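You operate a simulated robot arm through the tools that you are given. There is no shell and no other tool. Be economical: measure what you need, move in short steps, check, and stop when the job is done.

Carry out the task below with a simulated two-armed robot. There is one attempt and no reset: what you move stays moved.

TASK
Pick up the hand roll with one hand, pass it to the other hand and put it on the free end of the press bench. Press the white test key three times. Put one of the film balls from the top of the steel stand in the yellow tray. Open the tab box lid. The order is free.

Only the result counts: the job must be done as asked and must still hold three seconds after the hand-in. Knocking over, shifting, dropping, spilling or breaking anything else fails it. A push-on lid holds only when it is set on centred and level and pressed home; a screw cap is set on level and turned clockwise until tight.

THE ROBOT
Two 7-joint arms with two-finger parallel grippers on one trunk, on a base that drives. Base frame: it is fixed to the floor where the robot stands at the start and does not move with it; the origin is under the middle of the robot, x ahead of it, y to its left, z up. Readings come in m, degrees, newtons and seconds.
The left shoulder is at the start at [0.05, 0.165, 1.03], the right one opposite. Places, roughly: film ball (6x6x5 cm) [-6.2, 0.4, 0.6]; free end of the press bench [-0.2, 4.4, 0.8]; hand roll [0.75, 0, 1]; tab box lid [-1.4, -1.4, 0.9]; white test key [-4.6, 0.3, 0.4]; yellow tray (25x15x4 cm) [-6.2, 1.9, 1.1]. Payload 3.91 kg a hand.
The TCP of each hand is the grasp point between the finger pads, 0.03 m short of the fingertips. In the tool frame z runs along the fingers and y along their closing line. The gripper opens to 0.11 m. The fingers are 0.02 m wide and 0.01 m thick; the gripper's body (0.048 by 0.112 m) begins 0.055 m behind the TCP.
Orientation is told as [roll, pitch, yaw] about the base's x, y, z axes, in that order, counted from this pose: with the fingers straight down and closing along the base's y, the tool's x points along the base's -x, its y along +y and its z along -z.

THE INTERFACE
- The arms move only by the tool apply_moves. It takes "left_steps", "right_steps" or both (then of equal length, played together; a hand with none holds still); each is text: rows parted by semicolons, each of 7 numbers parted by spaces: the shift along the base's x, y, z in m, then the turn, a rotation vector about the base's x, y, z in degrees, then the closure, from 0 (fully open) to 1 (shut). In form: tx ty tz rx ry rz grip; .... A call has 1 to 20 rows; each row shifts and turns the commanded pose from where the row before left it. A row lasts 0.2 s, in which the tool goes at most 0.05 m and 8.6 degrees; a call with a longer step from one row to the next is refused whole, and so is a gripper value outside its range. A pose out of reach is approached as far as the arm can. The call stops where the force on the tool passes 40 N (or 10 N more than at its start, if that is more) or the arm is blocked; 0.2 s more then pass. Each finger travels about 0.045 m/s and halts on what it meets, pressing with about 22 N; the grip force reading is that of the motor and also rises with nothing between the fingers. The clock runs only during rows and for 0.2 s after the last one: add rows that do not move to give the fingers time. It gives the time, the measured TCP pose, the force on the tool (base axes), the opening and the grip force at its end, in the units of the frame above (readings bear some noise), with the torque about the TCP (base axes, N m) and any sound that the robot's microphone picked up.
- Cameras (640 x 400 px; columns grow to the right, rows downward): "scene" is now at [0.1173, -0.0077, 1.2355]; the picture's right is [-0.05, -1.00, 0.00], its down [-0.32, 0.02, -0.95] and it looks along [0.95, -0.04, -0.32] (base axes); focal length 260 px, centre (320, 200). "left" rides on the left gripper at [0.072, -0.017, -0.103] in its tool frame; the picture's right is [0.23, 0.97, 0.00], its down [-0.76, 0.18, -0.62] and it looks along [-0.61, 0.14, 0.78] (tool axes); focal length 222 px, centre (320, 200). "right" rides on the right gripper at [0.072, 0.017, -0.103] in its tool frame; the picture's right is [-0.23, 0.97, 0.00], its down [-0.76, -0.18, -0.62] and it looks along [-0.61, -0.14, 0.78] (tool axes); focal length 222 px, centre (320, 200). There is no depth. A picture from a camera that has moved, and an enlarged one, comes with that camera's place and axes in the base frame and with its lens. The place of the scene camera against the robot may be out by one fixed shift of up to 0.018 m in any direction.
- capture(camera): a new picture of that camera. No time passes.
- lift_body(by): slides the trunk up (or, below 0, down) by that many m; the arms and the scene camera ride with it, the base frame stays. It gives what a move gives, with no picture.
- base_move(legs): drives the robot by 1 to 6 legs, each [ahead, left, turn to the left] in m, m and degrees, along the robot's own axes; the way and the turn of a leg run together, so that a leg with both is an arc; at most 1.5 m and 180 degrees a leg. The arms and the cameras ride along, it lands a little off, and it stops where it bumps. It gives what a move gives.
- pan_tilt(pan, tilt): turns the head with the scene camera to pan (to the left, within 80 degrees either way) and tilt (down, from -29 to 69), counted from straight ahead of the robot. It gives what a move gives.
- zoom(camera, box): a new picture of the part [left, top, right, bottom] of that camera's present view, enlarged. No time passes.
- job_done(): hands the job in; it is judged then, once.

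Go step by step. Nothing tells you exact positions but the pictures and the camera data: compare them with the known pose of the tool, close in by small moves and look again before you grip or let go. The budget is 165 turns and 130 pictures, counting those below and the enlarged ones. Unless the task says otherwise, let go and move clear before handing in.

The tools are called after "Emit:" by a JSON object that holds its "op" and its "data". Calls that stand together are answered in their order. apply_moves: Moves the arms, as the interface text tells. Its arguments: {"type":"object","properties":{"left_steps":{"type":"string"},"right_steps":{"type":"string"}},"required":[]} The other tools are called the same way: lift_body (by) slides the trunk up or down; base_move (legs) drives the base; pan_tilt (pan, tilt) turns the head that bears the scene camera; capture (camera) takes a picture; zoom (camera, box) takes an enlarged picture of a part of a camera's view; job_done () hands the job in.

At the start:

```text
clock: 0.0
left_tcp_pos: [0.4036, 0.1075, 1.0972]
left_orientation: [0.0, 0.0, 0.0]
left_ft_force: [0.0, 0.0, -0.5]
left_torque: [0.02, 0.02, 0.02]
left_gripper_width: 0.11
left_grip_force: 0.1
right_tcp_pos: [0.3775, -0.1779, 1.1159]
right_orientation: [0.1, 0.0, 0.1]
right_ft_force: [-0.1, 0.9, -0.4]
right_torque: [-0.01, 0.0, 0.05]
right_gripper_width: 0.1099
right_grip_force: 0.1
trunk travel left (down, up): [-0.25, 0.253]
robot x, y, heading: [0.0022, -0.0026, -0.0]
head pan, tilt: [-2.7, 18.9]
```

scene: 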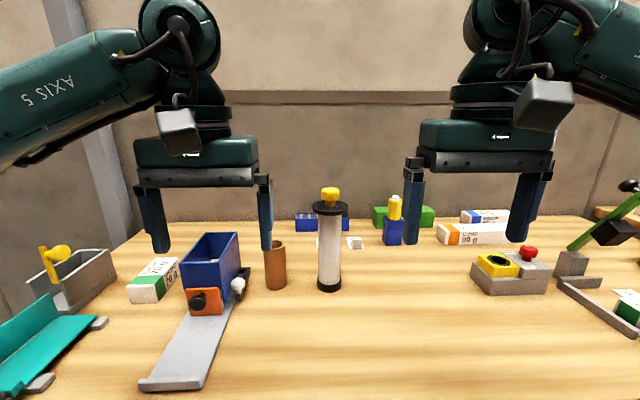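
right: 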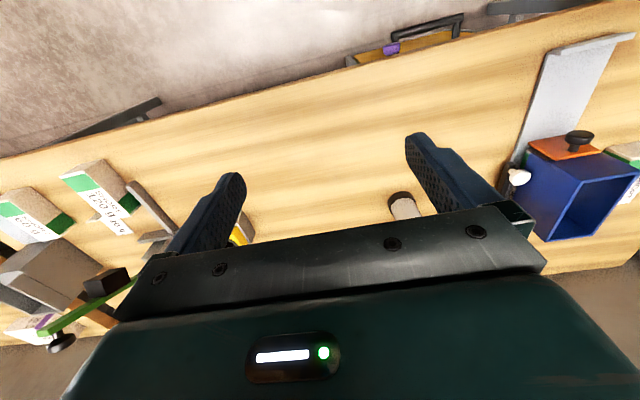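
left: 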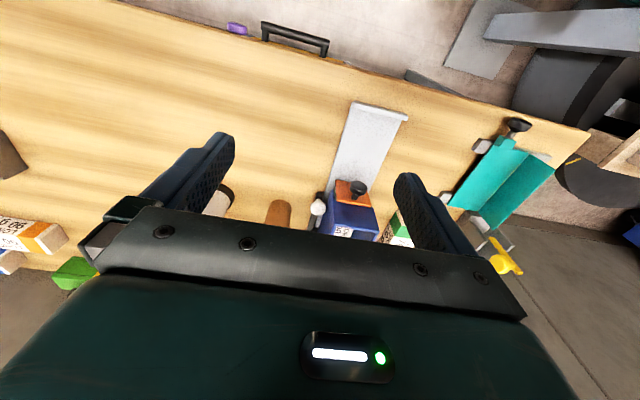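

I see a bench ahead with a white roll with black flanges and a yellow knob near the middle. I'll look closer at it first.

Emit:
{"op": "zoom", "data": {"camera": "scene", "box": [240, 160, 440, 320]}}

Emit:
{"op": "pan_tilt", "data": {"pan": 0, "tilt": 45}}

Emit:
{"op": "capture", "data": {"camera": "scene"}}

```text
2.50 times, centred on (340, 240) of scene
camera zoom: at [0.1173, -0.0077, 1.2355], right [-0.05, -1.0, 0.0], down [-0.32, 0.02, -0.95], along [0.95, -0.04, -0.32], focal length 651 px, centre (270, 100)
```

zoom: 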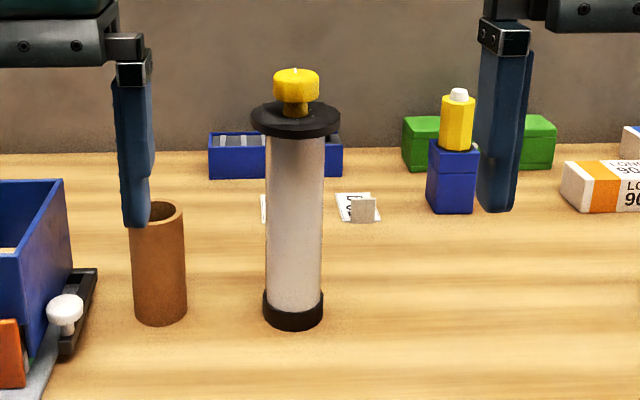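

```text
clock: 0.9
left_tcp_pos: [0.4025, 0.1065, 1.0973]
left_orientation: [-0.1, 0.0, 0.1]
left_ft_force: [-0.5, 0.0, -0.3]
left_torque: [-0.02, 0.0, 0.03]
left_gripper_width: 0.1098
left_grip_force: 0.0
right_tcp_pos: [0.3773, -0.176, 1.1146]
right_orientation: [0.1, 0.0, 0.0]
right_ft_force: [-0.8, 0.0, -0.5]
right_torque: [-0.02, -0.02, 0.0]
right_gripper_width: 0.1099
right_grip_force: 0.1
trunk travel left (down, up): [-0.25, 0.253]
robot x, y, heading: [-0.0028, -0.0028, -0.2]
head pan, tilt: [0.0, 45.0]
```

```text
125 pictures are left
camera scene: at [0.1055, -0.0033, 1.1951], right [0.0, -1.0, 0.0], down [-0.71, 0.0, -0.71], along [0.71, 0.0, -0.71], focal length 260 px, centre (320, 200)
```

scene: 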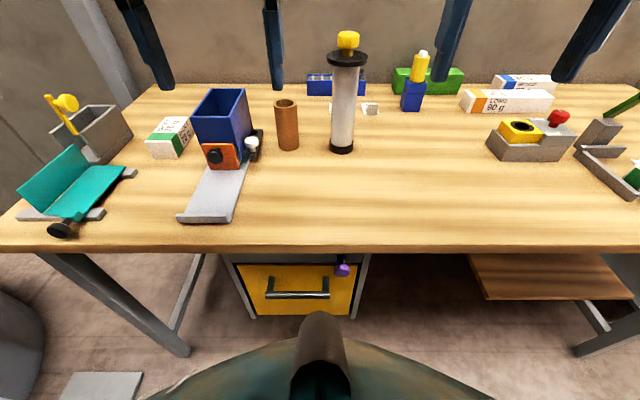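

The bench top seems to be at about z=0.8, with the roll standing at roughly (0.69, -0.06). I'll scan the room to plan the routes.

Emit:
{"op": "pan_tilt", "data": {"pan": 75, "tilt": 15}}

Emit:
{"op": "capture", "data": {"camera": "scene"}}

Emit:
{"op": "pan_tilt", "data": {"pan": -75, "tilt": 15}}

Emit:
{"op": "capture", "data": {"camera": "scene"}}

Emit:
{"op": "pan_tilt", "data": {"pan": 0, "tilt": 35}}

```text
clock: 2.4
left_tcp_pos: [0.4018, 0.1065, 1.0976]
left_orientation: [0.1, 0.0, 0.0]
left_ft_force: [0.0, 0.3, 0.3]
left_torque: [-0.01, 0.0, 0.0]
left_gripper_width: 0.1096
left_grip_force: 0.0
right_tcp_pos: [0.3785, -0.1772, 1.1165]
right_orientation: [0.1, 0.0, -0.1]
right_ft_force: [-0.2, 0.8, 0.1]
right_torque: [-0.02, -0.03, -0.02]
right_gripper_width: 0.1101
right_grip_force: 0.0
trunk travel left (down, up): [-0.25, 0.253]
robot x, y, heading: [0.0004, 0.001, -0.3]
head pan, tilt: [75.0, 15.0]
```

```text
124 pictures are left
camera scene: at [0.0484, 0.0869, 1.2418], right [0.97, -0.26, 0.0], down [-0.07, -0.25, -0.97], along [0.25, 0.93, -0.26], focal length 260 px, centre (320, 200)
```

scene: 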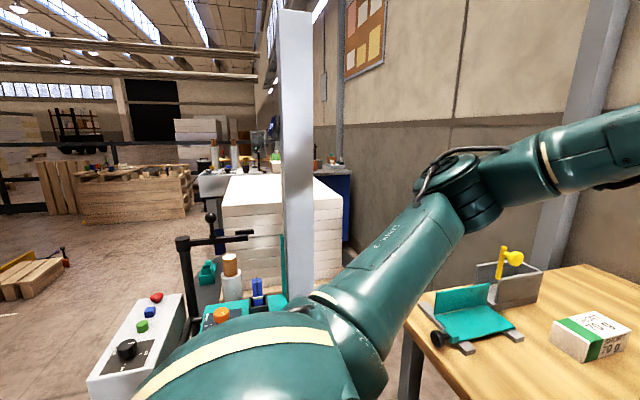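

```text
clock: 4.7
left_tcp_pos: [0.4031, 0.1076, 1.098]
left_orientation: [0.0, 0.1, 0.0]
left_ft_force: [0.2, 0.3, 0.4]
left_torque: [-0.02, -0.01, 0.02]
left_gripper_width: 0.1101
left_grip_force: 0.0
right_tcp_pos: [0.3777, -0.1764, 1.1147]
right_orientation: [0.0, 0.0, 0.0]
right_ft_force: [-0.3, 0.3, -0.4]
right_torque: [0.02, 0.01, 0.0]
right_gripper_width: 0.1099
right_grip_force: 0.1
trunk travel left (down, up): [-0.25, 0.253]
robot x, y, heading: [-0.0006, -0.0033, 0.0]
head pan, tilt: [-75.0, 15.0]
```

```text
123 pictures are left
camera scene: at [0.0484, -0.0935, 1.2419], right [-0.97, -0.26, 0.0], down [-0.07, 0.25, -0.97], along [0.25, -0.93, -0.26], focal length 260 px, centre (320, 200)
```

scene: 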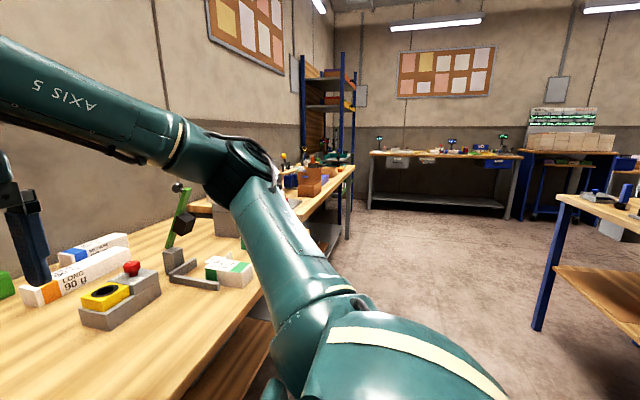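

```text
clock: 6.2
left_tcp_pos: [0.4029, 0.1067, 1.0977]
left_orientation: [0.0, 0.0, 0.0]
left_ft_force: [-0.2, -0.2, 0.9]
left_torque: [0.0, -0.02, 0.0]
left_gripper_width: 0.11
left_grip_force: 0.1
right_tcp_pos: [0.3766, -0.1764, 1.1155]
right_orientation: [0.0, 0.2, 0.1]
right_ft_force: [0.7, -0.8, -0.2]
right_torque: [0.0, 0.01, -0.01]
right_gripper_width: 0.1099
right_grip_force: 0.0
trunk travel left (down, up): [-0.25, 0.253]
robot x, y, heading: [0.0001, 0.0007, -0.3]
head pan, tilt: [0.0, 35.0]
```

The room is clear around the robot. I'll first turn the right hand to point forward horizontally so it can grip the roll's tube from the front.

Emit:
{"op": "apply_moves", "data": {"right_steps": "0.005 -0.002 0 0 -8.2 0 0;0.005 -0.002 0 0 -8.2 0 0;0.005 -0.002 0 0 -8.2 0 0;0.005 -0.002 0 0 -8.2 0 0;0.005 -0.002 0 0 -8.2 0 0;0.005 -0.002 0 0 -8.2 0 0;0.005 -0.002 0 0 -8.2 0 0;0.005 -0.002 0 0 -8.2 0 0;0.005 -0.002 0 0 -8.2 0 0;0.005 -0.002 0 0 -8.2 0 0;0.005 -0.002 0 0 -8 0 0"}}

Emit:
{"op": "capture", "data": {"camera": "right"}}

Emit:
{"op": "capture", "data": {"camera": "scene"}}

```text
clock: 8.6
left_tcp_pos: [0.4034, 0.1072, 1.0981]
left_orientation: [0.1, 0.0, 0.0]
left_ft_force: [-0.6, 1.1, -0.9]
left_torque: [0.0, -0.02, 0.0]
left_gripper_width: 0.11
left_grip_force: 0.0
right_tcp_pos: [0.4458, -0.1979, 1.1235]
right_orientation: [166.1, -89.9, -166.0]
right_ft_force: [-1.2, -0.6, 0.5]
right_torque: [-0.05, -0.02, 0.0]
right_gripper_width: 0.1098
right_grip_force: 0.1
right hand out of reach, approached as far as the arm can: row 10, 11
trunk travel left (down, up): [-0.25, 0.253]
robot x, y, heading: [-0.0018, 0.0026, -0.1]
head pan, tilt: [0.0, 35.0]
```

```text
122 pictures are left
camera right: at [0.343, -0.1787, 1.0501], right [0.0, 0.97, 0.23], down [-0.62, -0.18, 0.76], along [0.78, -0.14, 0.61], focal length 222 px, centre (320, 200)
```

right: 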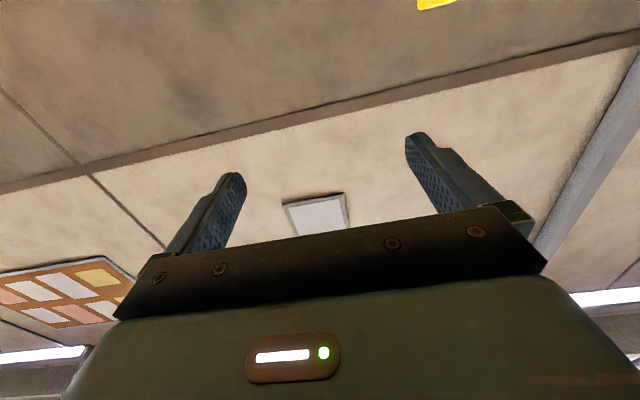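

```text
121 pictures are left
camera scene: at [0.1123, -0.0034, 1.2099], right [0.0, -1.0, 0.0], down [-0.57, 0.0, -0.82], along [0.82, 0.0, -0.57], focal length 260 px, centre (320, 200)
```

scene: 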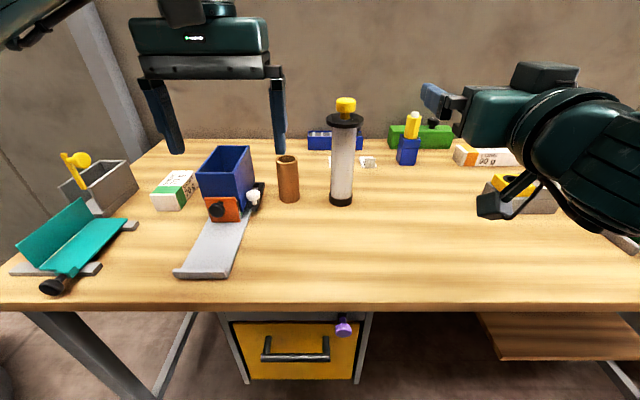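

The scene camera agrees with the right fingertip to about a centimetre. I'll drive 0.12 m closer and look again, which lets me triangulate the roll and the bench height.

Emit:
{"op": "base_move", "data": {"legs": [[0.12, 0, 0]]}}

Emit:
{"op": "capture", "data": {"camera": "scene"}}

Emit:
{"op": "zoom", "data": {"camera": "scene", "box": [240, 60, 440, 220]}}

```text
clock: 10.0
left_tcp_pos: [0.5072, 0.1068, 1.0971]
left_orientation: [0.0, 0.1, -0.1]
left_ft_force: [-0.1, 0.1, -0.7]
left_torque: [0.0, -0.03, -0.02]
left_gripper_width: 0.1102
left_grip_force: 0.0
right_tcp_pos: [0.5511, -0.1966, 1.1237]
right_orientation: [41.0, -90.0, -40.8]
right_ft_force: [0.1, 0.6, 0.7]
right_torque: [0.02, 0.03, 0.03]
right_gripper_width: 0.1098
right_grip_force: 0.1
trunk travel left (down, up): [-0.25, 0.253]
robot x, y, heading: [0.1065, -0.0005, 0.2]
head pan, tilt: [0.0, 35.0]
stopped in leg 1: the robot was blocked; the commanded pose is now the measured one
```

```text
120 pictures are left
camera scene: at [0.2178, -0.0032, 1.2098], right [0.0, -1.0, 0.0], down [-0.57, 0.0, -0.82], along [0.82, 0.0, -0.57], focal length 260 px, centre (320, 200)
```

scene: 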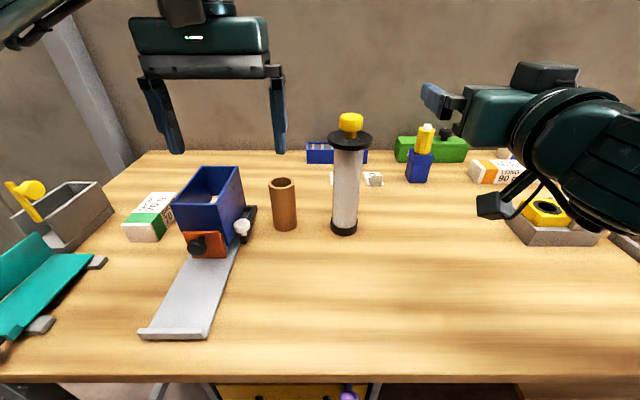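

```text
2.50 times, centred on (340, 140) of scene
camera zoom: at [0.2178, -0.0032, 1.2098], right [0.0, -1.0, 0.0], down [-0.57, 0.0, -0.82], along [0.82, 0.0, -0.57], focal length 651 px, centre (270, 350)
```

zoom: 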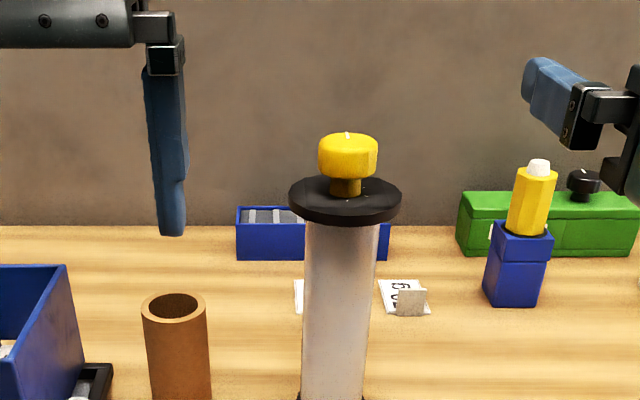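

The roll axis comes out at about (0.67, -0.056), the bench top near 0.82 and the flange underside near 1.02. I'll bring the right hand to a pre-grasp in front of the tube, yawed 30° left.

Emit:
{"op": "apply_moves", "data": {"right_steps": "0 0 -0.03 0 0 7.5 0;0 0 -0.03 0 0 7.5 0;0 0.015 -0.03 0 0 7.5 0;0 0.02 -0.03 0 0 7.5 0;0 0.02 -0.02 0 0 0 0;0 0.016 -0.018 0 0 0 0;0 0 0 0 0 0 0"}}

Emit:
{"op": "capture", "data": {"camera": "scene"}}

Emit:
{"op": "capture", "data": {"camera": "right"}}

```text
clock: 11.6
left_tcp_pos: [0.5086, 0.1075, 1.0971]
left_orientation: [-0.1, -0.1, -0.1]
left_ft_force: [0.4, -1.1, 0.0]
left_torque: [0.02, 0.01, 0.02]
left_gripper_width: 0.1099
left_grip_force: 0.0
right_tcp_pos: [0.5626, -0.1233, 0.9666]
right_orientation: [-14.5, -90.0, 44.5]
right_ft_force: [0.4, 0.0, -1.1]
right_torque: [-0.02, 0.01, 0.0]
right_gripper_width: 0.11
right_grip_force: 0.2
right hand out of reach, approached as far as the arm can: row 1
trunk travel left (down, up): [-0.25, 0.253]
robot x, y, heading: [0.1053, 0.0027, -0.1]
head pan, tilt: [0.0, 35.0]
```

```text
118 pictures are left
camera scene: at [0.2174, -0.0032, 1.2099], right [0.0, -1.0, 0.0], down [-0.57, 0.0, -0.82], along [0.82, 0.0, -0.57], focal length 260 px, centre (320, 200)
```

scene: 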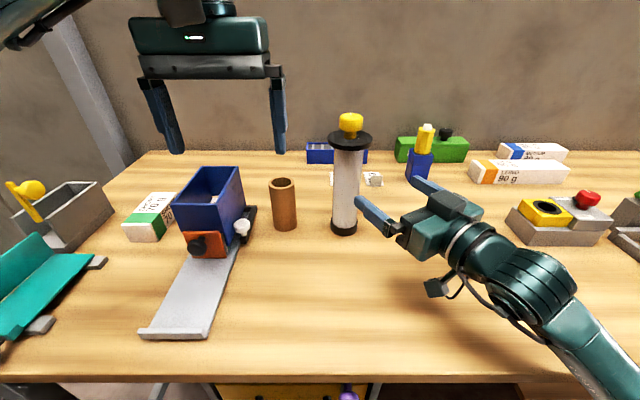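

```text
117 pictures are left
camera right: at [0.465, -0.1602, 0.8951], right [-0.49, 0.84, 0.23], down [-0.45, -0.47, 0.76], along [0.75, 0.27, 0.61], focal length 222 px, centre (320, 200)
```

right: 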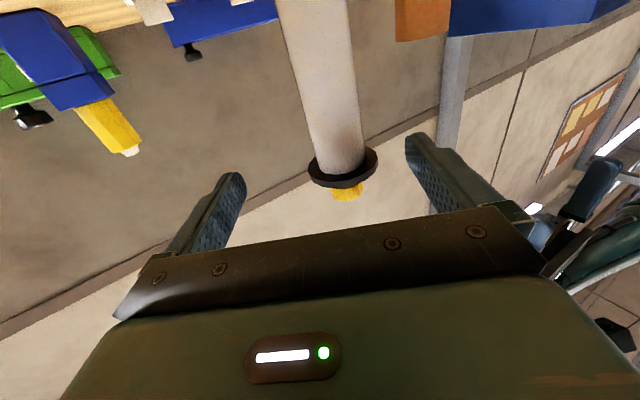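

The tube is between the open fingers, and the hand camera also puts the axis near (0.664, -0.052). I'll move in.

Emit:
{"op": "apply_moves", "data": {"right_steps": "0.02 0.014 0 0 0 0 0;0.02 0.014 0 0 0 0 0;0.02 0.014 0 0 0 0 0;0.02 0.014 0 0 0 0 0;0.02 0.014 0 0 0 0 0;0 0 0 0 0 0 0"}}

Emit:
{"op": "zoom", "data": {"camera": "scene", "box": [260, 90, 460, 250]}}

Emit:
{"op": "capture", "data": {"camera": "right"}}

```text
clock: 13.2
left_tcp_pos: [0.4992, 0.0633, 1.1037]
left_orientation: [-0.3, -1.1, -6.5]
left_ft_force: [-0.6, 0.1, -0.1]
left_torque: [-0.01, -0.01, 0.01]
left_gripper_width: 0.1102
left_grip_force: 0.1
right_tcp_pos: [0.6334, -0.1387, 0.9868]
right_orientation: [-116.7, -86.3, 138.1]
right_ft_force: [0.7, 0.0, 0.6]
right_torque: [-0.05, 0.0, 0.02]
right_gripper_width: 0.1101
right_grip_force: 0.1
trunk travel left (down, up): [-0.25, 0.253]
robot x, y, heading: [0.1016, -0.0024, -6.4]
head pan, tilt: [0.0, 35.0]
stopped in row 6 (right hand): the arm was blocked; the commanded pose is now the measured one
```

```text
2.50 times, centred on (360, 170) of scene
camera zoom: at [0.1963, -0.0124, 1.2112], right [-0.11, -0.99, 0.0], down [-0.55, 0.06, -0.83], along [0.82, -0.1, -0.56], focal length 651 px, centre (220, 275)
```

zoom: 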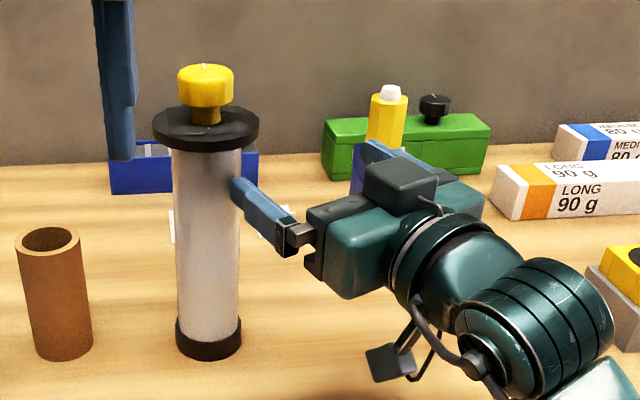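

```text
115 pictures are left
camera right: at [0.5354, -0.1626, 0.9107], right [-0.37, 0.91, 0.17], down [-0.55, -0.36, 0.75], along [0.75, 0.18, 0.64], focal length 222 px, centre (320, 200)
```

right: 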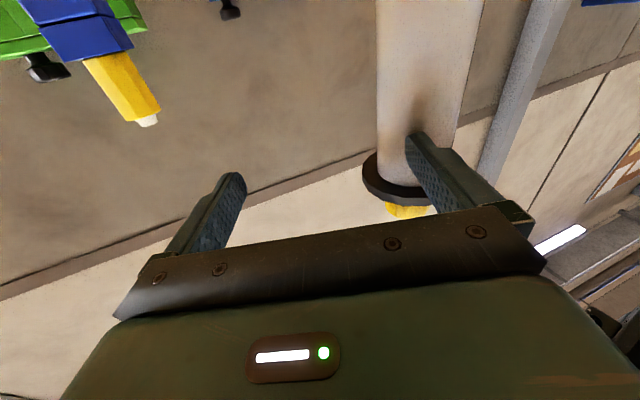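

The arm was blocked and the base swung by -6.4°, so the elbow or forearm probably met something. I'll pull the hand straight back and look.

Emit:
{"op": "apply_moves", "data": {"right_steps": "-0.02 -0.012 0.005 0 0 0 0;-0.02 -0.01 0.005 0 0 0 0;-0.02 -0.01 0.005 0 0 0 0;-0.02 -0.01 0.005 0 0 0 0;0 0 0 0 0 0 0"}}

Emit:
{"op": "pan_tilt", "data": {"pan": -30, "tilt": 50}}

Emit:
{"op": "capture", "data": {"camera": "scene"}}

```text
clock: 14.4
left_tcp_pos: [0.5165, 0.061, 1.0977]
left_orientation: [0.0, -0.1, -6.1]
left_ft_force: [-0.5, 0.4, -0.4]
left_torque: [0.01, 0.02, 0.04]
left_gripper_width: 0.1099
left_grip_force: 0.0
right_tcp_pos: [0.5733, -0.1766, 0.9923]
right_orientation: [-93.9, -88.0, 116.0]
right_ft_force: [0.1, -0.2, -0.4]
right_torque: [-0.04, -0.03, 0.01]
right_gripper_width: 0.1099
right_grip_force: 0.0
trunk travel left (down, up): [-0.25, 0.253]
robot x, y, heading: [0.1032, 0.0007, -6.1]
head pan, tilt: [0.0, 35.0]
```

```text
clock: 15.3
left_tcp_pos: [0.5169, 0.0621, 1.0972]
left_orientation: [-0.1, 0.0, -6.2]
left_ft_force: [0.1, -0.5, 0.4]
left_torque: [0.0, 0.02, -0.02]
left_gripper_width: 0.1101
left_grip_force: 0.0
right_tcp_pos: [0.573, -0.1765, 0.9923]
right_orientation: [-95.1, -88.1, 117.3]
right_ft_force: [0.3, -0.3, 0.0]
right_torque: [-0.03, -0.02, 0.01]
right_gripper_width: 0.1099
right_grip_force: 0.1
trunk travel left (down, up): [-0.25, 0.253]
robot x, y, heading: [0.1044, -0.0006, -6.2]
head pan, tilt: [-30.0, 50.0]
```

```text
114 pictures are left
camera scene: at [0.1914, -0.0524, 1.1882], right [-0.59, -0.81, 0.0], down [-0.62, 0.45, -0.64], along [0.52, -0.38, -0.77], focal length 260 px, centre (320, 200)
```

scene: 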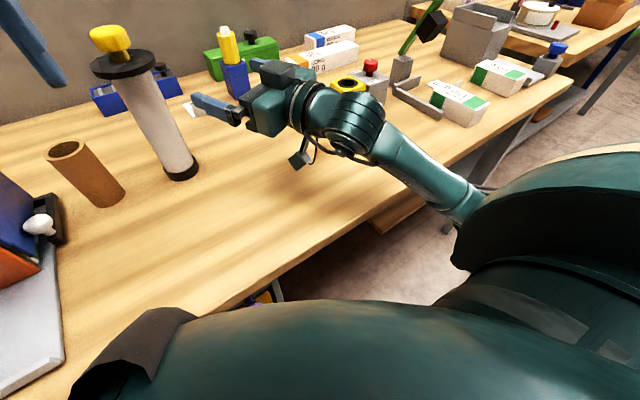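

The forearm lies low beside the bench edge. I'll raise the trunk so the elbow clears it, then back off slightly and straighten the base.

Emit:
{"op": "lift_body", "data": {"by": 0.2}}

Emit:
{"op": "base_move", "data": {"legs": [[-0.03, 0, 6.2]]}}

Emit:
{"op": "pan_tilt", "data": {"pan": -20, "tilt": 48}}

Emit:
{"op": "capture", "data": {"camera": "scene"}}

```text
clock: 17.5
left_tcp_pos: [0.5168, 0.0628, 1.2972]
left_orientation: [-0.2, 0.0, -6.2]
left_ft_force: [0.2, -0.1, 0.7]
left_torque: [0.0, 0.0, -0.04]
left_gripper_width: 0.11
left_grip_force: 0.0
right_tcp_pos: [0.5717, -0.1759, 1.1926]
right_orientation: [-94.9, -88.1, 117.1]
right_ft_force: [-0.4, -0.8, 0.1]
right_torque: [0.0, -0.01, 0.03]
right_gripper_width: 0.1098
right_grip_force: 0.0
trunk travel left (down, up): [-0.45, 0.053]
robot x, y, heading: [0.1056, 0.0002, -6.0]
head pan, tilt: [-30.0, 50.0]
```

```text
clock: 18.5
left_tcp_pos: [0.4765, 0.1088, 1.2984]
left_orientation: [-0.1, -0.1, 0.0]
left_ft_force: [-0.3, -0.3, -0.7]
left_torque: [0.01, -0.01, -0.01]
left_gripper_width: 0.1102
left_grip_force: 0.0
right_tcp_pos: [0.558, -0.1222, 1.1934]
right_orientation: [-95.3, -88.0, 123.7]
right_ft_force: [1.0, 0.1, 0.2]
right_torque: [-0.03, 0.01, -0.03]
right_gripper_width: 0.1101
right_grip_force: 0.1
trunk travel left (down, up): [-0.45, 0.053]
robot x, y, heading: [0.0761, 0.0019, 0.3]
head pan, tilt: [-30.0, 50.0]
```

```text
clock: 19.2
left_tcp_pos: [0.4766, 0.1081, 1.2983]
left_orientation: [-0.1, 0.0, 0.1]
left_ft_force: [-0.3, 0.1, -0.2]
left_torque: [0.03, -0.02, -0.02]
left_gripper_width: 0.1101
left_grip_force: 0.0
right_tcp_pos: [0.558, -0.1232, 1.1917]
right_orientation: [-94.5, -88.1, 122.8]
right_ft_force: [0.4, -0.6, 1.1]
right_torque: [-0.02, 0.0, -0.02]
right_gripper_width: 0.1098
right_grip_force: 0.0
trunk travel left (down, up): [-0.45, 0.053]
robot x, y, heading: [0.0754, 0.0049, 0.0]
head pan, tilt: [-20.0, 48.0]
```

```text
113 pictures are left
camera scene: at [0.1734, -0.029, 1.3908], right [-0.34, -0.94, 0.0], down [-0.7, 0.25, -0.67], along [0.63, -0.23, -0.74], focal length 260 px, centre (320, 200)
```

scene: 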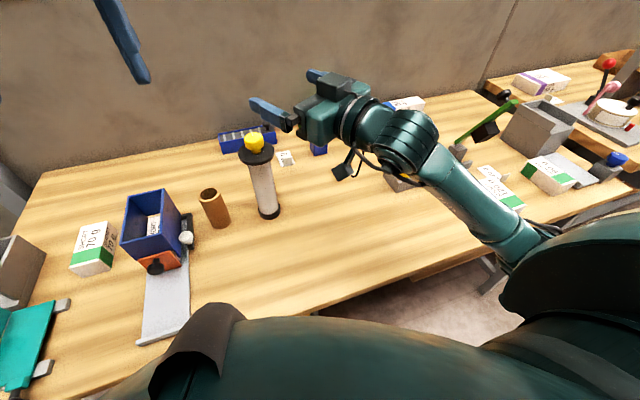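

Higher vantage agrees: roll axis at (0.668, -0.054), and the base is straight again. I'll lower the right hand to tube height in front of the roll.

Emit:
{"op": "apply_moves", "data": {"right_steps": "0 0 -0.038 0 0 0 0;0 0 -0.038 0 0 0 0;0 0 -0.038 0 0 0 0;0 0 -0.038 0 0 0 0;0 0 -0.038 0 0 0 0;0 0 -0.037 0 0 0 0;0 0 0 0 0 0 0"}}

Emit:
{"op": "capture", "data": {"camera": "scene"}}

Emit:
{"op": "capture", "data": {"camera": "right"}}

```text
clock: 20.8
left_tcp_pos: [0.4768, 0.1086, 1.2987]
left_orientation: [-0.1, 0.0, 0.0]
left_ft_force: [0.0, -0.1, 0.1]
left_torque: [0.02, -0.04, 0.02]
left_gripper_width: 0.1099
left_grip_force: 0.1
right_tcp_pos: [0.5644, -0.1366, 0.9691]
right_orientation: [-92.9, -88.3, 121.7]
right_ft_force: [-0.1, 0.5, 0.0]
right_torque: [0.01, 0.01, -0.01]
right_gripper_width: 0.1102
right_grip_force: 0.1
right hand out of reach, approached as far as the arm can: row 5, 6
trunk travel left (down, up): [-0.45, 0.053]
robot x, y, heading: [0.075, 0.004, -0.2]
head pan, tilt: [-20.0, 48.0]
```

```text
112 pictures are left
camera scene: at [0.1733, -0.0289, 1.3909], right [-0.34, -0.94, 0.0], down [-0.7, 0.25, -0.67], along [0.63, -0.23, -0.74], focal length 260 px, centre (320, 200)
```

scene: 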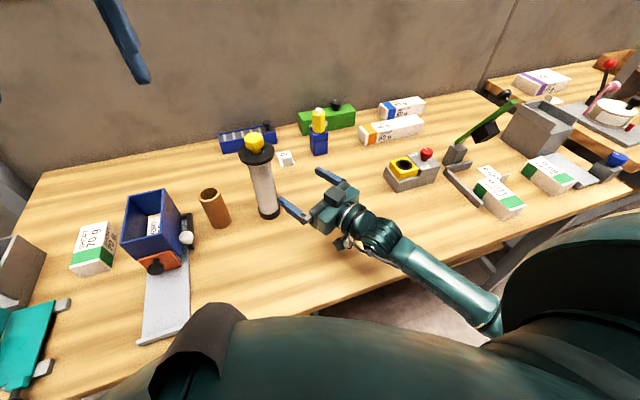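

```text
111 pictures are left
camera right: at [0.4685, -0.1727, 0.8961], right [-0.47, 0.86, 0.2], down [-0.47, -0.44, 0.77], along [0.74, 0.27, 0.61], focal length 222 px, centre (320, 200)
```

right: 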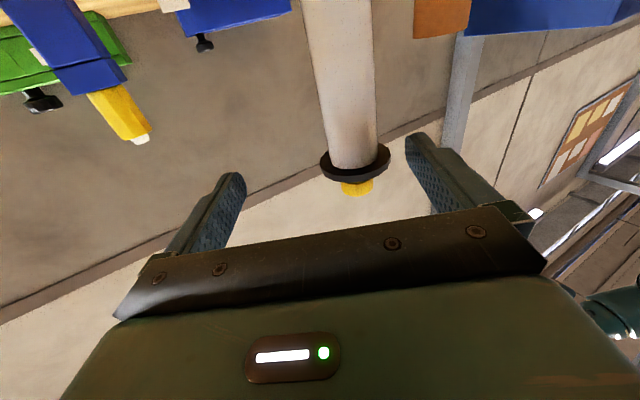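

The horizontal pose sits at the limit of the arm's reach. I'll tilt the right hand 30° downward, which raises the elbow, and then check the approach again.

Emit:
{"op": "apply_moves", "data": {"right_steps": "0 0 0 -3.5 6.6 0 0;0 0 0 -3.5 6.6 0 0;0 0 0 -3.5 6.6 0 0;0 0 0 -3.5 6.6 0 0;0 0 0 0 0 0 0"}}

Emit:
{"op": "capture", "data": {"camera": "scene"}}

Emit:
{"op": "capture", "data": {"camera": "right"}}

```text
clock: 22.0
left_tcp_pos: [0.4764, 0.1081, 1.2973]
left_orientation: [0.0, -0.1, -0.1]
left_ft_force: [-1.0, -0.4, -1.0]
left_torque: [0.04, 0.0, 0.0]
left_gripper_width: 0.1099
left_grip_force: 0.0
right_tcp_pos: [0.5659, -0.1375, 0.9706]
right_orientation: [-2.9, -60.1, 31.7]
right_ft_force: [0.2, 0.6, -0.1]
right_torque: [0.0, 0.0, -0.01]
right_gripper_width: 0.1101
right_grip_force: 0.0
trunk travel left (down, up): [-0.45, 0.053]
robot x, y, heading: [0.0786, -0.0006, -0.1]
head pan, tilt: [-20.0, 48.0]
```

```text
110 pictures are left
camera scene: at [0.1732, -0.029, 1.3909], right [-0.34, -0.94, 0.0], down [-0.7, 0.25, -0.67], along [0.63, -0.23, -0.74], focal length 260 px, centre (320, 200)
```

scene: 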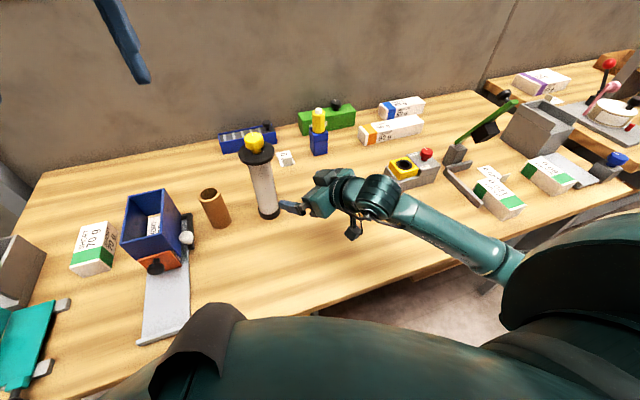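

```text
109 pictures are left
camera right: at [0.448, -0.1831, 0.9579], right [-0.38, 0.91, 0.17], down [-0.07, -0.21, 0.97], along [0.92, 0.36, 0.14], focal length 222 px, centre (320, 200)
```

right: 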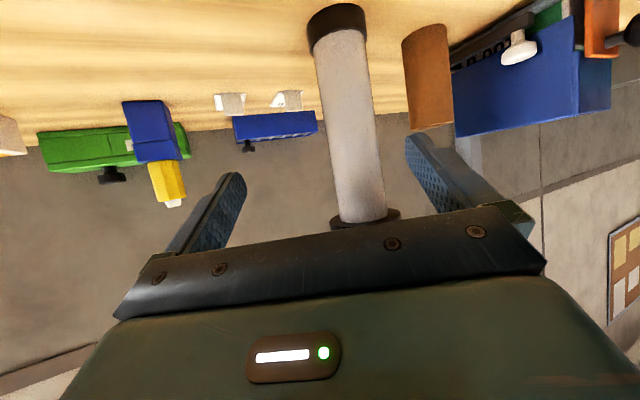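

The tube is centred between the tilted fingers. I'll correct the lateral offset and then advance onto the tube.

Emit:
{"op": "apply_moves", "data": {"right_steps": "-0.012 0.022 0 0 0 0 0;0.0226 0.0127 -0.005 0 0 0 0;0.0226 0.0127 -0.005 0 0 0 0;0.0226 0.0127 -0.005 0 0 0 0;0 0 0 0 0 0 0"}}

Emit:
{"op": "capture", "data": {"camera": "right"}}

Emit:
{"op": "zoom", "data": {"camera": "scene", "box": [200, 110, 400, 260]}}

```text
clock: 23.2
left_tcp_pos: [0.4766, 0.1076, 1.2976]
left_orientation: [0.0, 0.0, -0.2]
left_ft_force: [-0.7, 0.7, 0.1]
left_torque: [-0.05, -0.03, -0.03]
left_gripper_width: 0.1099
left_grip_force: 0.1
right_tcp_pos: [0.6194, -0.0773, 0.9544]
right_orientation: [-3.0, -60.2, 31.7]
right_ft_force: [-0.5, -0.8, 0.1]
right_torque: [0.03, 0.0, -0.02]
right_gripper_width: 0.1099
right_grip_force: 0.1
trunk travel left (down, up): [-0.45, 0.053]
robot x, y, heading: [0.075, 0.0013, 0.1]
head pan, tilt: [-20.0, 48.0]
```

```text
108 pictures are left
camera right: at [0.5038, -0.1231, 0.9429], right [-0.38, 0.91, 0.17], down [-0.07, -0.21, 0.97], along [0.92, 0.36, 0.14], focal length 222 px, centre (320, 200)
```

right: 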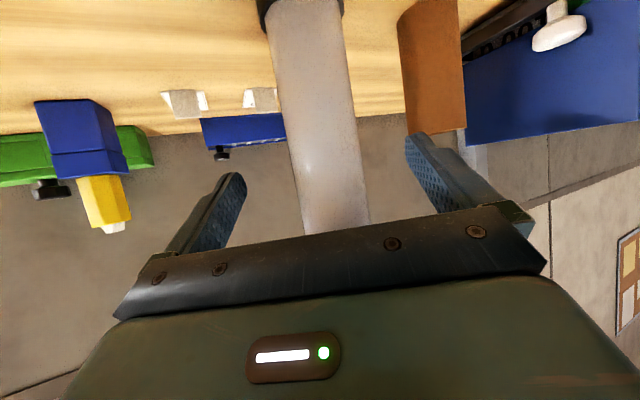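

```text
2.67 times, centred on (300, 185) of scene
camera zoom: at [0.1731, -0.0291, 1.3909], right [-0.34, -0.94, 0.0], down [-0.7, 0.25, -0.67], along [0.63, -0.23, -0.74], focal length 695 px, centre (373, 240)
```

zoom: 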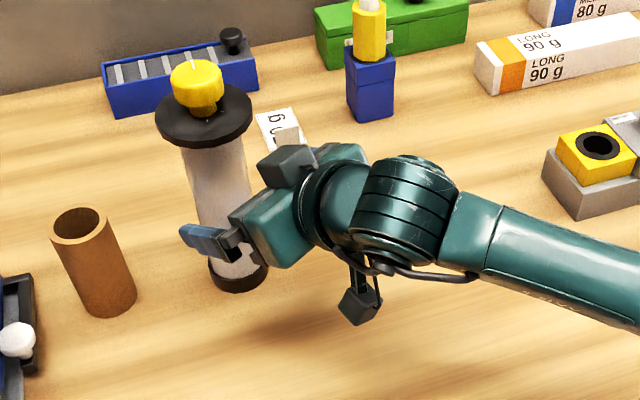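

Well centred. I'll go in the last ~5 cm and close.

Emit:
{"op": "apply_moves", "data": {"right_steps": "0.022 0.0125 -0.004 0 0 0 0;0.022 0.0125 -0.004 0 0 0 0;0 0 0 0 0 0 0;0 0 0 0 0 0 0.5;0 0 0 0 0 0 1;0 0 0 0 0 0 1;0 0 0 0 0 0 1;0 0 0 0 0 0 1"}}

Emit:
{"op": "capture", "data": {"camera": "right"}}

```text
clock: 25.0
left_tcp_pos: [0.4773, 0.1076, 1.2975]
left_orientation: [-0.1, -0.1, 0.0]
left_ft_force: [0.0, -0.3, 0.5]
left_torque: [0.0, -0.04, -0.01]
left_gripper_width: 0.1099
left_grip_force: 0.1
right_tcp_pos: [0.6639, -0.0526, 0.9459]
right_orientation: [-2.9, -60.3, 31.8]
right_ft_force: [-0.2, 1.2, 0.3]
right_torque: [0.15, 0.02, 0.03]
right_gripper_width: 0.0541
right_grip_force: 21.5
trunk travel left (down, up): [-0.45, 0.053]
robot x, y, heading: [0.0725, 0.0036, -0.1]
head pan, tilt: [-20.0, 48.0]
```

```text
106 pictures are left
camera right: at [0.5477, -0.098, 0.9345], right [-0.38, 0.91, 0.17], down [-0.07, -0.21, 0.97], along [0.92, 0.36, 0.14], focal length 222 px, centre (320, 200)
```

right: 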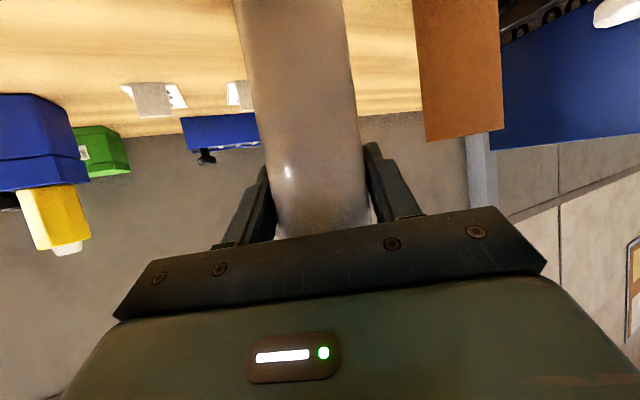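

Gripped at 54 mm. I'll lift it straight up and check that it hangs steady.

Emit:
{"op": "apply_moves", "data": {"right_steps": "0 0 0.01 0 0 0 1;0 0 0.02 0 0 0 1;0 0 0.03 0 0 0 1;0 0 0.03 0 0 0 1;0 0 0.03 0 0 0 1;0 0 0.03 0 0 0 1;-0.02 0 0.02 0 0 0 1;-0.03 0 0 0 0 0 1;-0.03 0 0 0 0 0 1;-0.03 0 0 0 0 0 1;-0.03 0 0 0 0 0 1;0 0 0 0 0 0 1"}}

Emit:
{"op": "pan_tilt", "data": {"pan": 0, "tilt": 35}}

Emit:
{"op": "capture", "data": {"camera": "scene"}}

```text
clock: 27.6
left_tcp_pos: [0.4777, 0.1085, 1.2973]
left_orientation: [-0.1, 0.0, 0.1]
left_ft_force: [0.3, 0.1, 0.2]
left_torque: [0.01, 0.0, 0.02]
left_gripper_width: 0.1101
left_grip_force: 0.0
right_tcp_pos: [0.5257, -0.0527, 1.1159]
right_orientation: [-3.0, -60.3, 31.6]
right_ft_force: [-0.6, 0.0, -4.3]
right_torque: [-0.02, -0.02, 0.01]
right_gripper_width: 0.0533
right_grip_force: 22.0
trunk travel left (down, up): [-0.45, 0.053]
robot x, y, heading: [0.0749, 0.0003, 0.2]
head pan, tilt: [-20.0, 48.0]
```

```text
clock: 28.4
left_tcp_pos: [0.4777, 0.1084, 1.2972]
left_orientation: [0.0, 0.1, 0.1]
left_ft_force: [-0.4, 0.7, 0.3]
left_torque: [-0.01, 0.0, 0.0]
left_gripper_width: 0.1099
left_grip_force: 0.1
right_tcp_pos: [0.5274, -0.0527, 1.1169]
right_orientation: [-3.0, -60.2, 31.8]
right_ft_force: [-0.5, 0.5, -4.1]
right_torque: [0.02, -0.02, 0.04]
right_gripper_width: 0.0533
right_grip_force: 22.3
trunk travel left (down, up): [-0.45, 0.053]
robot x, y, heading: [0.0791, -0.0001, -0.2]
head pan, tilt: [0.0, 35.0]
```

```text
105 pictures are left
camera scene: at [0.1877, -0.0021, 1.4098], right [0.0, -1.0, 0.0], down [-0.57, 0.0, -0.82], along [0.82, 0.0, -0.57], focal length 260 px, centre (320, 200)
```

scene: 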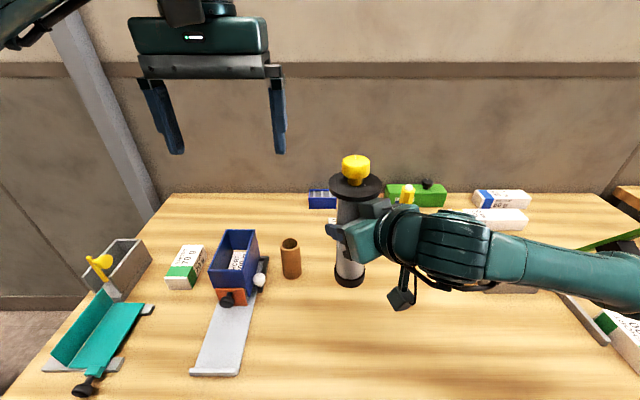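

The roll is held and steady; its bottom is at about z=0.99. I'll bring the left hand round to point at the lower tube from the left, and let it go no closer than about 0.2 m for now.

Emit:
{"op": "apply_moves", "data": {"left_steps": "-0.003 0.008 -0.01 0 -8 0 0;-0.003 0.008 -0.01 0 -8 0 0;-0.003 0.008 -0.01 0 -8 0 0;-0.003 0.008 -0.01 0 -8 0 0;-0.003 0.008 -0.01 0 -8 0 0;-0.003 0.008 -0.01 0 -8 0 0;-0.003 0.008 -0.01 0 -8 0 0;-0.003 0.008 -0.01 0 -8 0 0;-0.003 0.008 -0.01 0 -8 0 0;-0.003 0.008 -0.01 0 -6 0 0;0 0 -0.012 0 0 -8.5 0;0 0 -0.012 0 0 -8.5 0;0 0 -0.012 0 0 -8.5 0;0 0 -0.012 0 0 -8.5 0;0 0 -0.012 0 0 -8.5 0;0 0 -0.012 0 0 -8.5 0;0 0 -0.012 0 0 -8.5 0;0 0 0 0 0 0 0"}}

Emit:
{"op": "capture", "data": {"camera": "scene"}}

Emit:
{"op": "capture", "data": {"camera": "left"}}

```text
clock: 32.2
left_tcp_pos: [0.5363, 0.1503, 1.1552]
left_orientation: [-1.2, -80.6, -53.7]
left_ft_force: [-0.6, 0.2, 0.7]
left_torque: [-0.02, -0.02, 0.01]
left_gripper_width: 0.11
left_grip_force: 0.0
left hand out of reach, approached as far as the arm can: row 7, 8, 9, 10, 11, 17
right_tcp_pos: [0.5258, -0.0517, 1.1167]
right_orientation: [-3.1, -60.2, 31.8]
right_ft_force: [0.4, 0.2, -3.7]
right_torque: [0.02, -0.04, 0.02]
right_gripper_width: 0.0532
right_grip_force: 21.7
trunk travel left (down, up): [-0.45, 0.053]
robot x, y, heading: [0.0787, 0.0029, 0.2]
head pan, tilt: [0.0, 35.0]
```

```text
104 pictures are left
camera scene: at [0.1877, -0.0018, 1.4098], right [0.0, -1.0, 0.0], down [-0.57, 0.0, -0.82], along [0.82, 0.0, -0.57], focal length 260 px, centre (320, 200)
```

scene: 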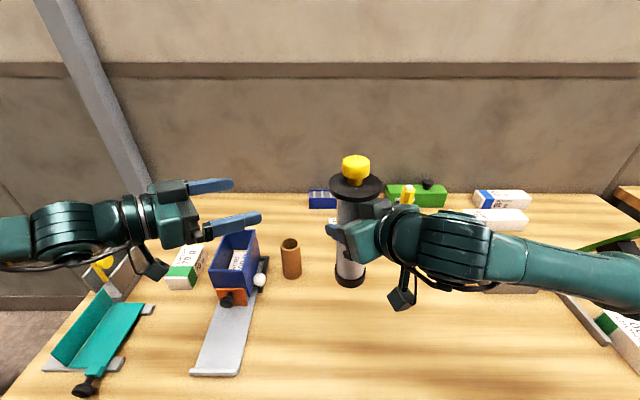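

```text
103 pictures are left
camera left: at [0.4574, 0.2332, 1.1029], right [0.77, 0.59, -0.23], down [-0.14, 0.5, 0.85], along [0.62, -0.63, 0.47], focal length 222 px, centre (320, 200)
```

left: 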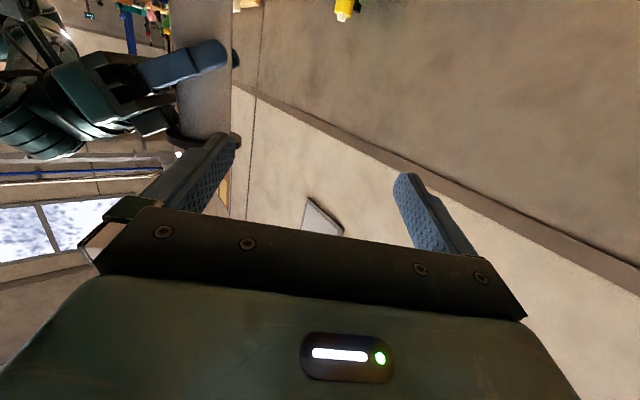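

The left arm can't fold that close in. I'll carry the roll 9 cm further out with the right hand while the left moves to a pre-grasp at its side.

Emit:
{"op": "apply_moves", "data": {"right_steps": "0.03 -0.01 0 0 0 0 1;0.03 -0.01 0 0 0 0 1;0.03 -0.01 0 0 0 0 1;0 0 0 0 0 0 1;0 0 0 0 0 0 1;0 0 0 0 0 0 1;0 0 0 0 0 0 1", "left_steps": "0.022 0 -0.01 0 0 0 0;0.022 0 -0.01 0 0 0 0;0.022 -0.02 -0.01 0 0 0 0;0.022 -0.03 -0.01 0 0 0 0;0 -0.035 -0.01 0 0 0 0;0 -0.035 -0.013 0 0 0 0;0 0 0 0 0 0 0"}}

Emit:
{"op": "capture", "data": {"camera": "scene"}}

Emit:
{"op": "capture", "data": {"camera": "left"}}

```text
clock: 33.8
left_tcp_pos: [0.625, 0.0302, 1.0934]
left_orientation: [-1.2, -80.5, -53.7]
left_ft_force: [0.3, 1.0, -0.2]
left_torque: [0.02, 0.02, 0.04]
left_gripper_width: 0.11
left_grip_force: 0.1
right_tcp_pos: [0.6155, -0.0817, 1.1172]
right_orientation: [-3.0, -60.2, 31.8]
right_ft_force: [0.5, 0.1, -3.4]
right_torque: [0.02, 0.0, 0.04]
right_gripper_width: 0.0534
right_grip_force: 21.7
trunk travel left (down, up): [-0.45, 0.053]
robot x, y, heading: [0.0743, 0.0013, -0.3]
head pan, tilt: [0.0, 35.0]
```

```text
102 pictures are left
camera scene: at [0.1876, -0.0017, 1.4098], right [0.0, -1.0, 0.0], down [-0.57, 0.0, -0.82], along [0.82, 0.0, -0.57], focal length 260 px, centre (320, 200)
```

scene: 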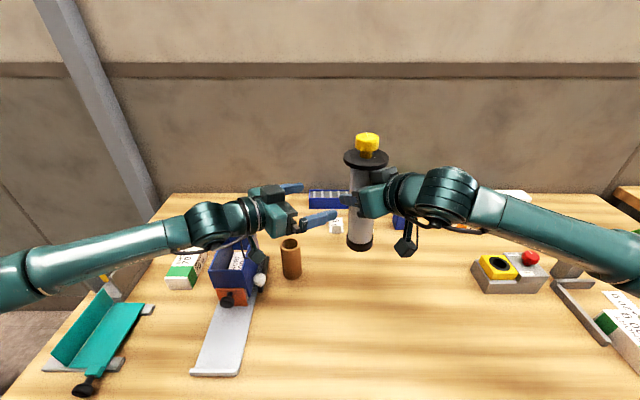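

```text
101 pictures are left
camera left: at [0.5446, 0.1123, 1.04], right [0.77, 0.59, -0.23], down [-0.14, 0.5, 0.85], along [0.62, -0.63, 0.47], focal length 222 px, centre (320, 200)
```

left: 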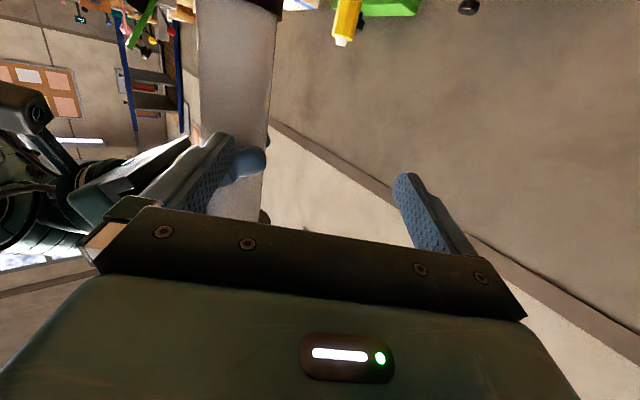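

The commanded pose had been reset to the measured one, so the left hand ended too far forward. I'll back it up, lower it and shift it sideways until the tube is centred between its fingers.

Emit:
{"op": "apply_moves", "data": {"left_steps": "-0.018 0.024 -0.02 0 0 0 0;-0.02 -0.014 -0.028 0 0 0 0;-0.02 -0.015 0 0 0 0 0;-0.02 -0.014 0 0 0 0 0;0 0 0 0 0 0 0"}}

Emit:
{"op": "capture", "data": {"camera": "scene"}}

Emit:
{"op": "capture", "data": {"camera": "left"}}

```text
clock: 35.0
left_tcp_pos: [0.5446, 0.0106, 1.045]
left_orientation: [-0.8, -80.7, -54.0]
left_ft_force: [-0.5, 0.4, 0.1]
left_torque: [-0.02, -0.02, -0.03]
left_gripper_width: 0.1099
left_grip_force: 0.1
right_tcp_pos: [0.6162, -0.0812, 1.1161]
right_orientation: [-3.0, -60.2, 31.9]
right_ft_force: [0.8, -0.6, -3.3]
right_torque: [-0.01, 0.01, 0.06]
right_gripper_width: 0.0532
right_grip_force: 22.0
trunk travel left (down, up): [-0.45, 0.053]
robot x, y, heading: [0.0741, 0.0007, 0.1]
head pan, tilt: [0.0, 35.0]
```

```text
100 pictures are left
camera scene: at [0.1878, -0.0019, 1.4098], right [0.0, -1.0, 0.0], down [-0.57, 0.0, -0.82], along [0.82, 0.0, -0.57], focal length 260 px, centre (320, 200)
```

scene: 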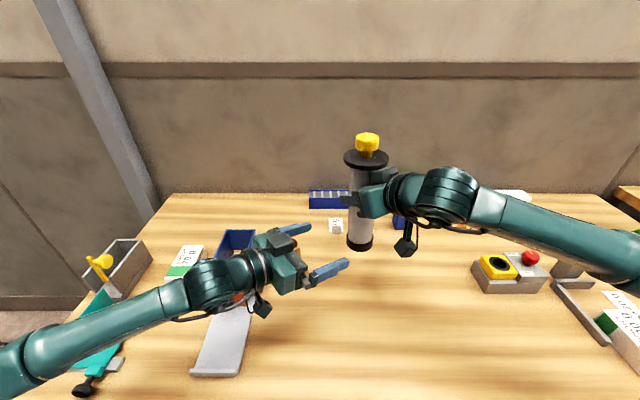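

```text
99 pictures are left
camera left: at [0.4665, 0.0933, 0.992], right [0.77, 0.59, -0.23], down [-0.14, 0.5, 0.85], along [0.62, -0.63, 0.47], focal length 222 px, centre (320, 200)
```

left: 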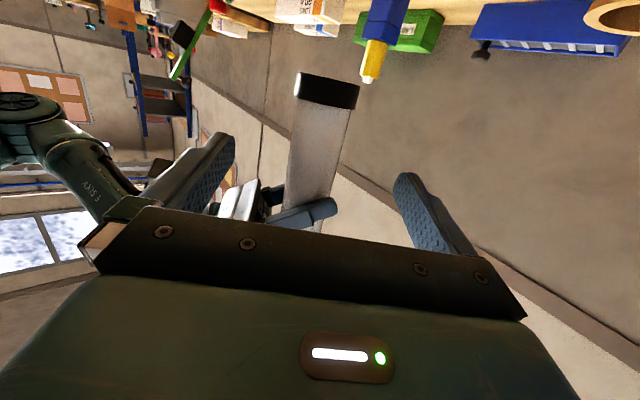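

The roll's bottom is at about z=0.99 and the tube is centred between the left fingers. I'll advance onto it, then check before closing.

Emit:
{"op": "apply_moves", "data": {"left_steps": "0.018 -0.023 0 0 0 0 0;0.018 -0.023 0 0 0 0 0;0.018 -0.023 0 0 0 0 0;0.017 -0.022 0 0 0 0 0;0 0 0 0 0 0 0"}}

Emit:
{"op": "capture", "data": {"camera": "left"}}

Emit:
{"op": "zoom", "data": {"camera": "scene", "box": [240, 120, 440, 280]}}

```text
clock: 36.2
left_tcp_pos: [0.6166, -0.0809, 1.0442]
left_orientation: [-1.0, -80.6, -53.8]
left_ft_force: [-0.3, -0.3, 0.0]
left_torque: [0.01, 0.0, 0.02]
left_gripper_width: 0.11
left_grip_force: 0.1
right_tcp_pos: [0.6152, -0.0822, 1.1168]
right_orientation: [-2.9, -60.1, 31.8]
right_ft_force: [0.7, 0.3, -3.5]
right_torque: [0.01, -0.04, -0.01]
right_gripper_width: 0.0533
right_grip_force: 21.9
trunk travel left (down, up): [-0.45, 0.053]
robot x, y, heading: [0.076, 0.0011, -0.2]
head pan, tilt: [0.0, 35.0]
```

```text
98 pictures are left
camera left: at [0.5387, 0.0025, 0.9909], right [0.77, 0.59, -0.23], down [-0.13, 0.5, 0.85], along [0.62, -0.63, 0.47], focal length 222 px, centre (320, 200)
```

left: 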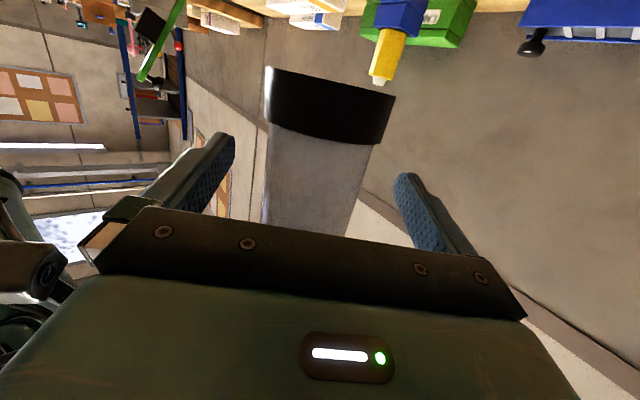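

```text
2.50 times, centred on (340, 200) of scene
camera zoom: at [0.1876, -0.0018, 1.4098], right [0.0, -1.0, 0.0], down [-0.57, 0.0, -0.82], along [0.82, 0.0, -0.57], focal length 651 px, centre (270, 200)
```

zoom: 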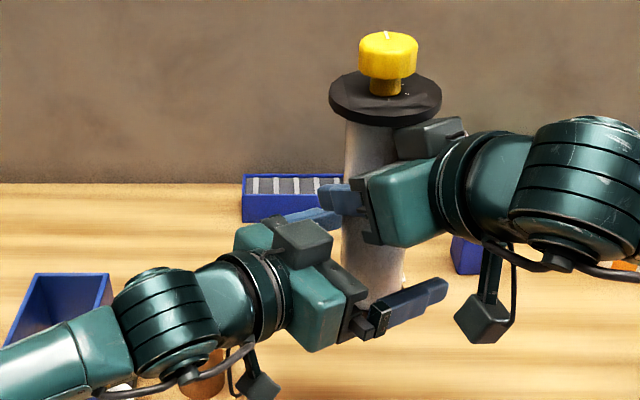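

Both hands line up on the tube with clearance. I'll close the left hand and then open the right only after the left shows a firm grip.

Emit:
{"op": "apply_moves", "data": {"left_steps": "0 0 0 0 0 0 0.5;0 0 0 0 0 0 1;0 0 0 0 0 0 1;0 0 0 0 0 0 1;0 0 0 0 0 0 1;0 0 0 0 0 0 1"}}

```text
clock: 37.6
left_tcp_pos: [0.6162, -0.082, 1.045]
left_orientation: [-0.8, -80.6, -54.2]
left_ft_force: [-10.7, -10.4, 0.5]
left_torque: [-0.16, -0.36, 0.06]
left_gripper_width: 0.0533
left_grip_force: 21.9
right_tcp_pos: [0.6154, -0.0813, 1.1179]
right_orientation: [-2.8, -60.4, 31.7]
right_ft_force: [12.2, 10.4, -4.1]
right_torque: [0.92, -0.43, 0.0]
right_gripper_width: 0.053
right_grip_force: 22.0
trunk travel left (down, up): [-0.45, 0.053]
robot x, y, heading: [0.0734, 0.0048, 0.1]
head pan, tilt: [0.0, 35.0]
```

Left has a firm grip, with some side load between the hands. I'll relax that by a few millimetres, then open the right.

Emit:
{"op": "apply_moves", "data": {"left_steps": "-0.003 -0.003 0 0 0 0 1;0 0 0 0 0 0 1"}}

Emit:
{"op": "apply_moves", "data": {"right_steps": "0 0 0 0 0 0 0.4;0 0 0 0 0 0 0;0 0 0 0 0 0 0;0 0 0 0 0 0 0;0 0 0 0 0 0 0;0 0 0 0 0 0 0"}}

Emit:
{"op": "capture", "data": {"camera": "scene"}}

```text
clock: 38.2
left_tcp_pos: [0.6159, -0.0815, 1.0443]
left_orientation: [-1.2, -80.5, -53.3]
left_ft_force: [3.4, -3.8, 0.0]
left_torque: [-0.47, 0.3, 0.03]
left_gripper_width: 0.0534
left_grip_force: 22.7
right_tcp_pos: [0.6157, -0.0816, 1.116]
right_orientation: [-2.9, -60.2, 31.7]
right_ft_force: [-2.8, 3.4, -1.3]
right_torque: [0.78, -0.08, -0.03]
right_gripper_width: 0.0529
right_grip_force: 21.8
trunk travel left (down, up): [-0.45, 0.053]
robot x, y, heading: [0.0771, 0.0004, 0.0]
head pan, tilt: [0.0, 35.0]
```

```text
clock: 39.6
left_tcp_pos: [0.6137, -0.0838, 1.0463]
left_orientation: [-0.9, -80.6, -53.9]
left_ft_force: [1.4, 4.8, 0.5]
left_torque: [-0.79, 0.41, -0.03]
left_gripper_width: 0.0536
left_grip_force: 21.6
right_tcp_pos: [0.6161, -0.0828, 1.1166]
right_orientation: [-3.0, -60.2, 31.7]
right_ft_force: [-0.8, -3.5, -1.7]
right_torque: [0.44, -0.3, 0.06]
right_gripper_width: 0.1099
right_grip_force: 0.0
trunk travel left (down, up): [-0.45, 0.053]
robot x, y, heading: [0.0794, 0.0018, 0.2]
head pan, tilt: [0.0, 35.0]
```

```text
96 pictures are left
camera scene: at [0.1878, -0.002, 1.4098], right [0.0, -1.0, 0.0], down [-0.57, 0.0, -0.82], along [0.82, 0.0, -0.57], focal length 260 px, centre (320, 200)
```

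scene: 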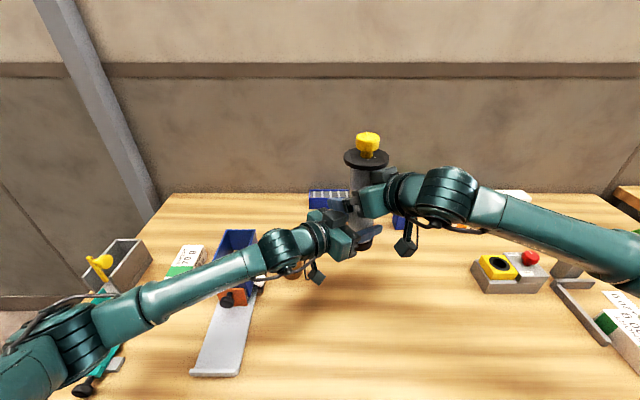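

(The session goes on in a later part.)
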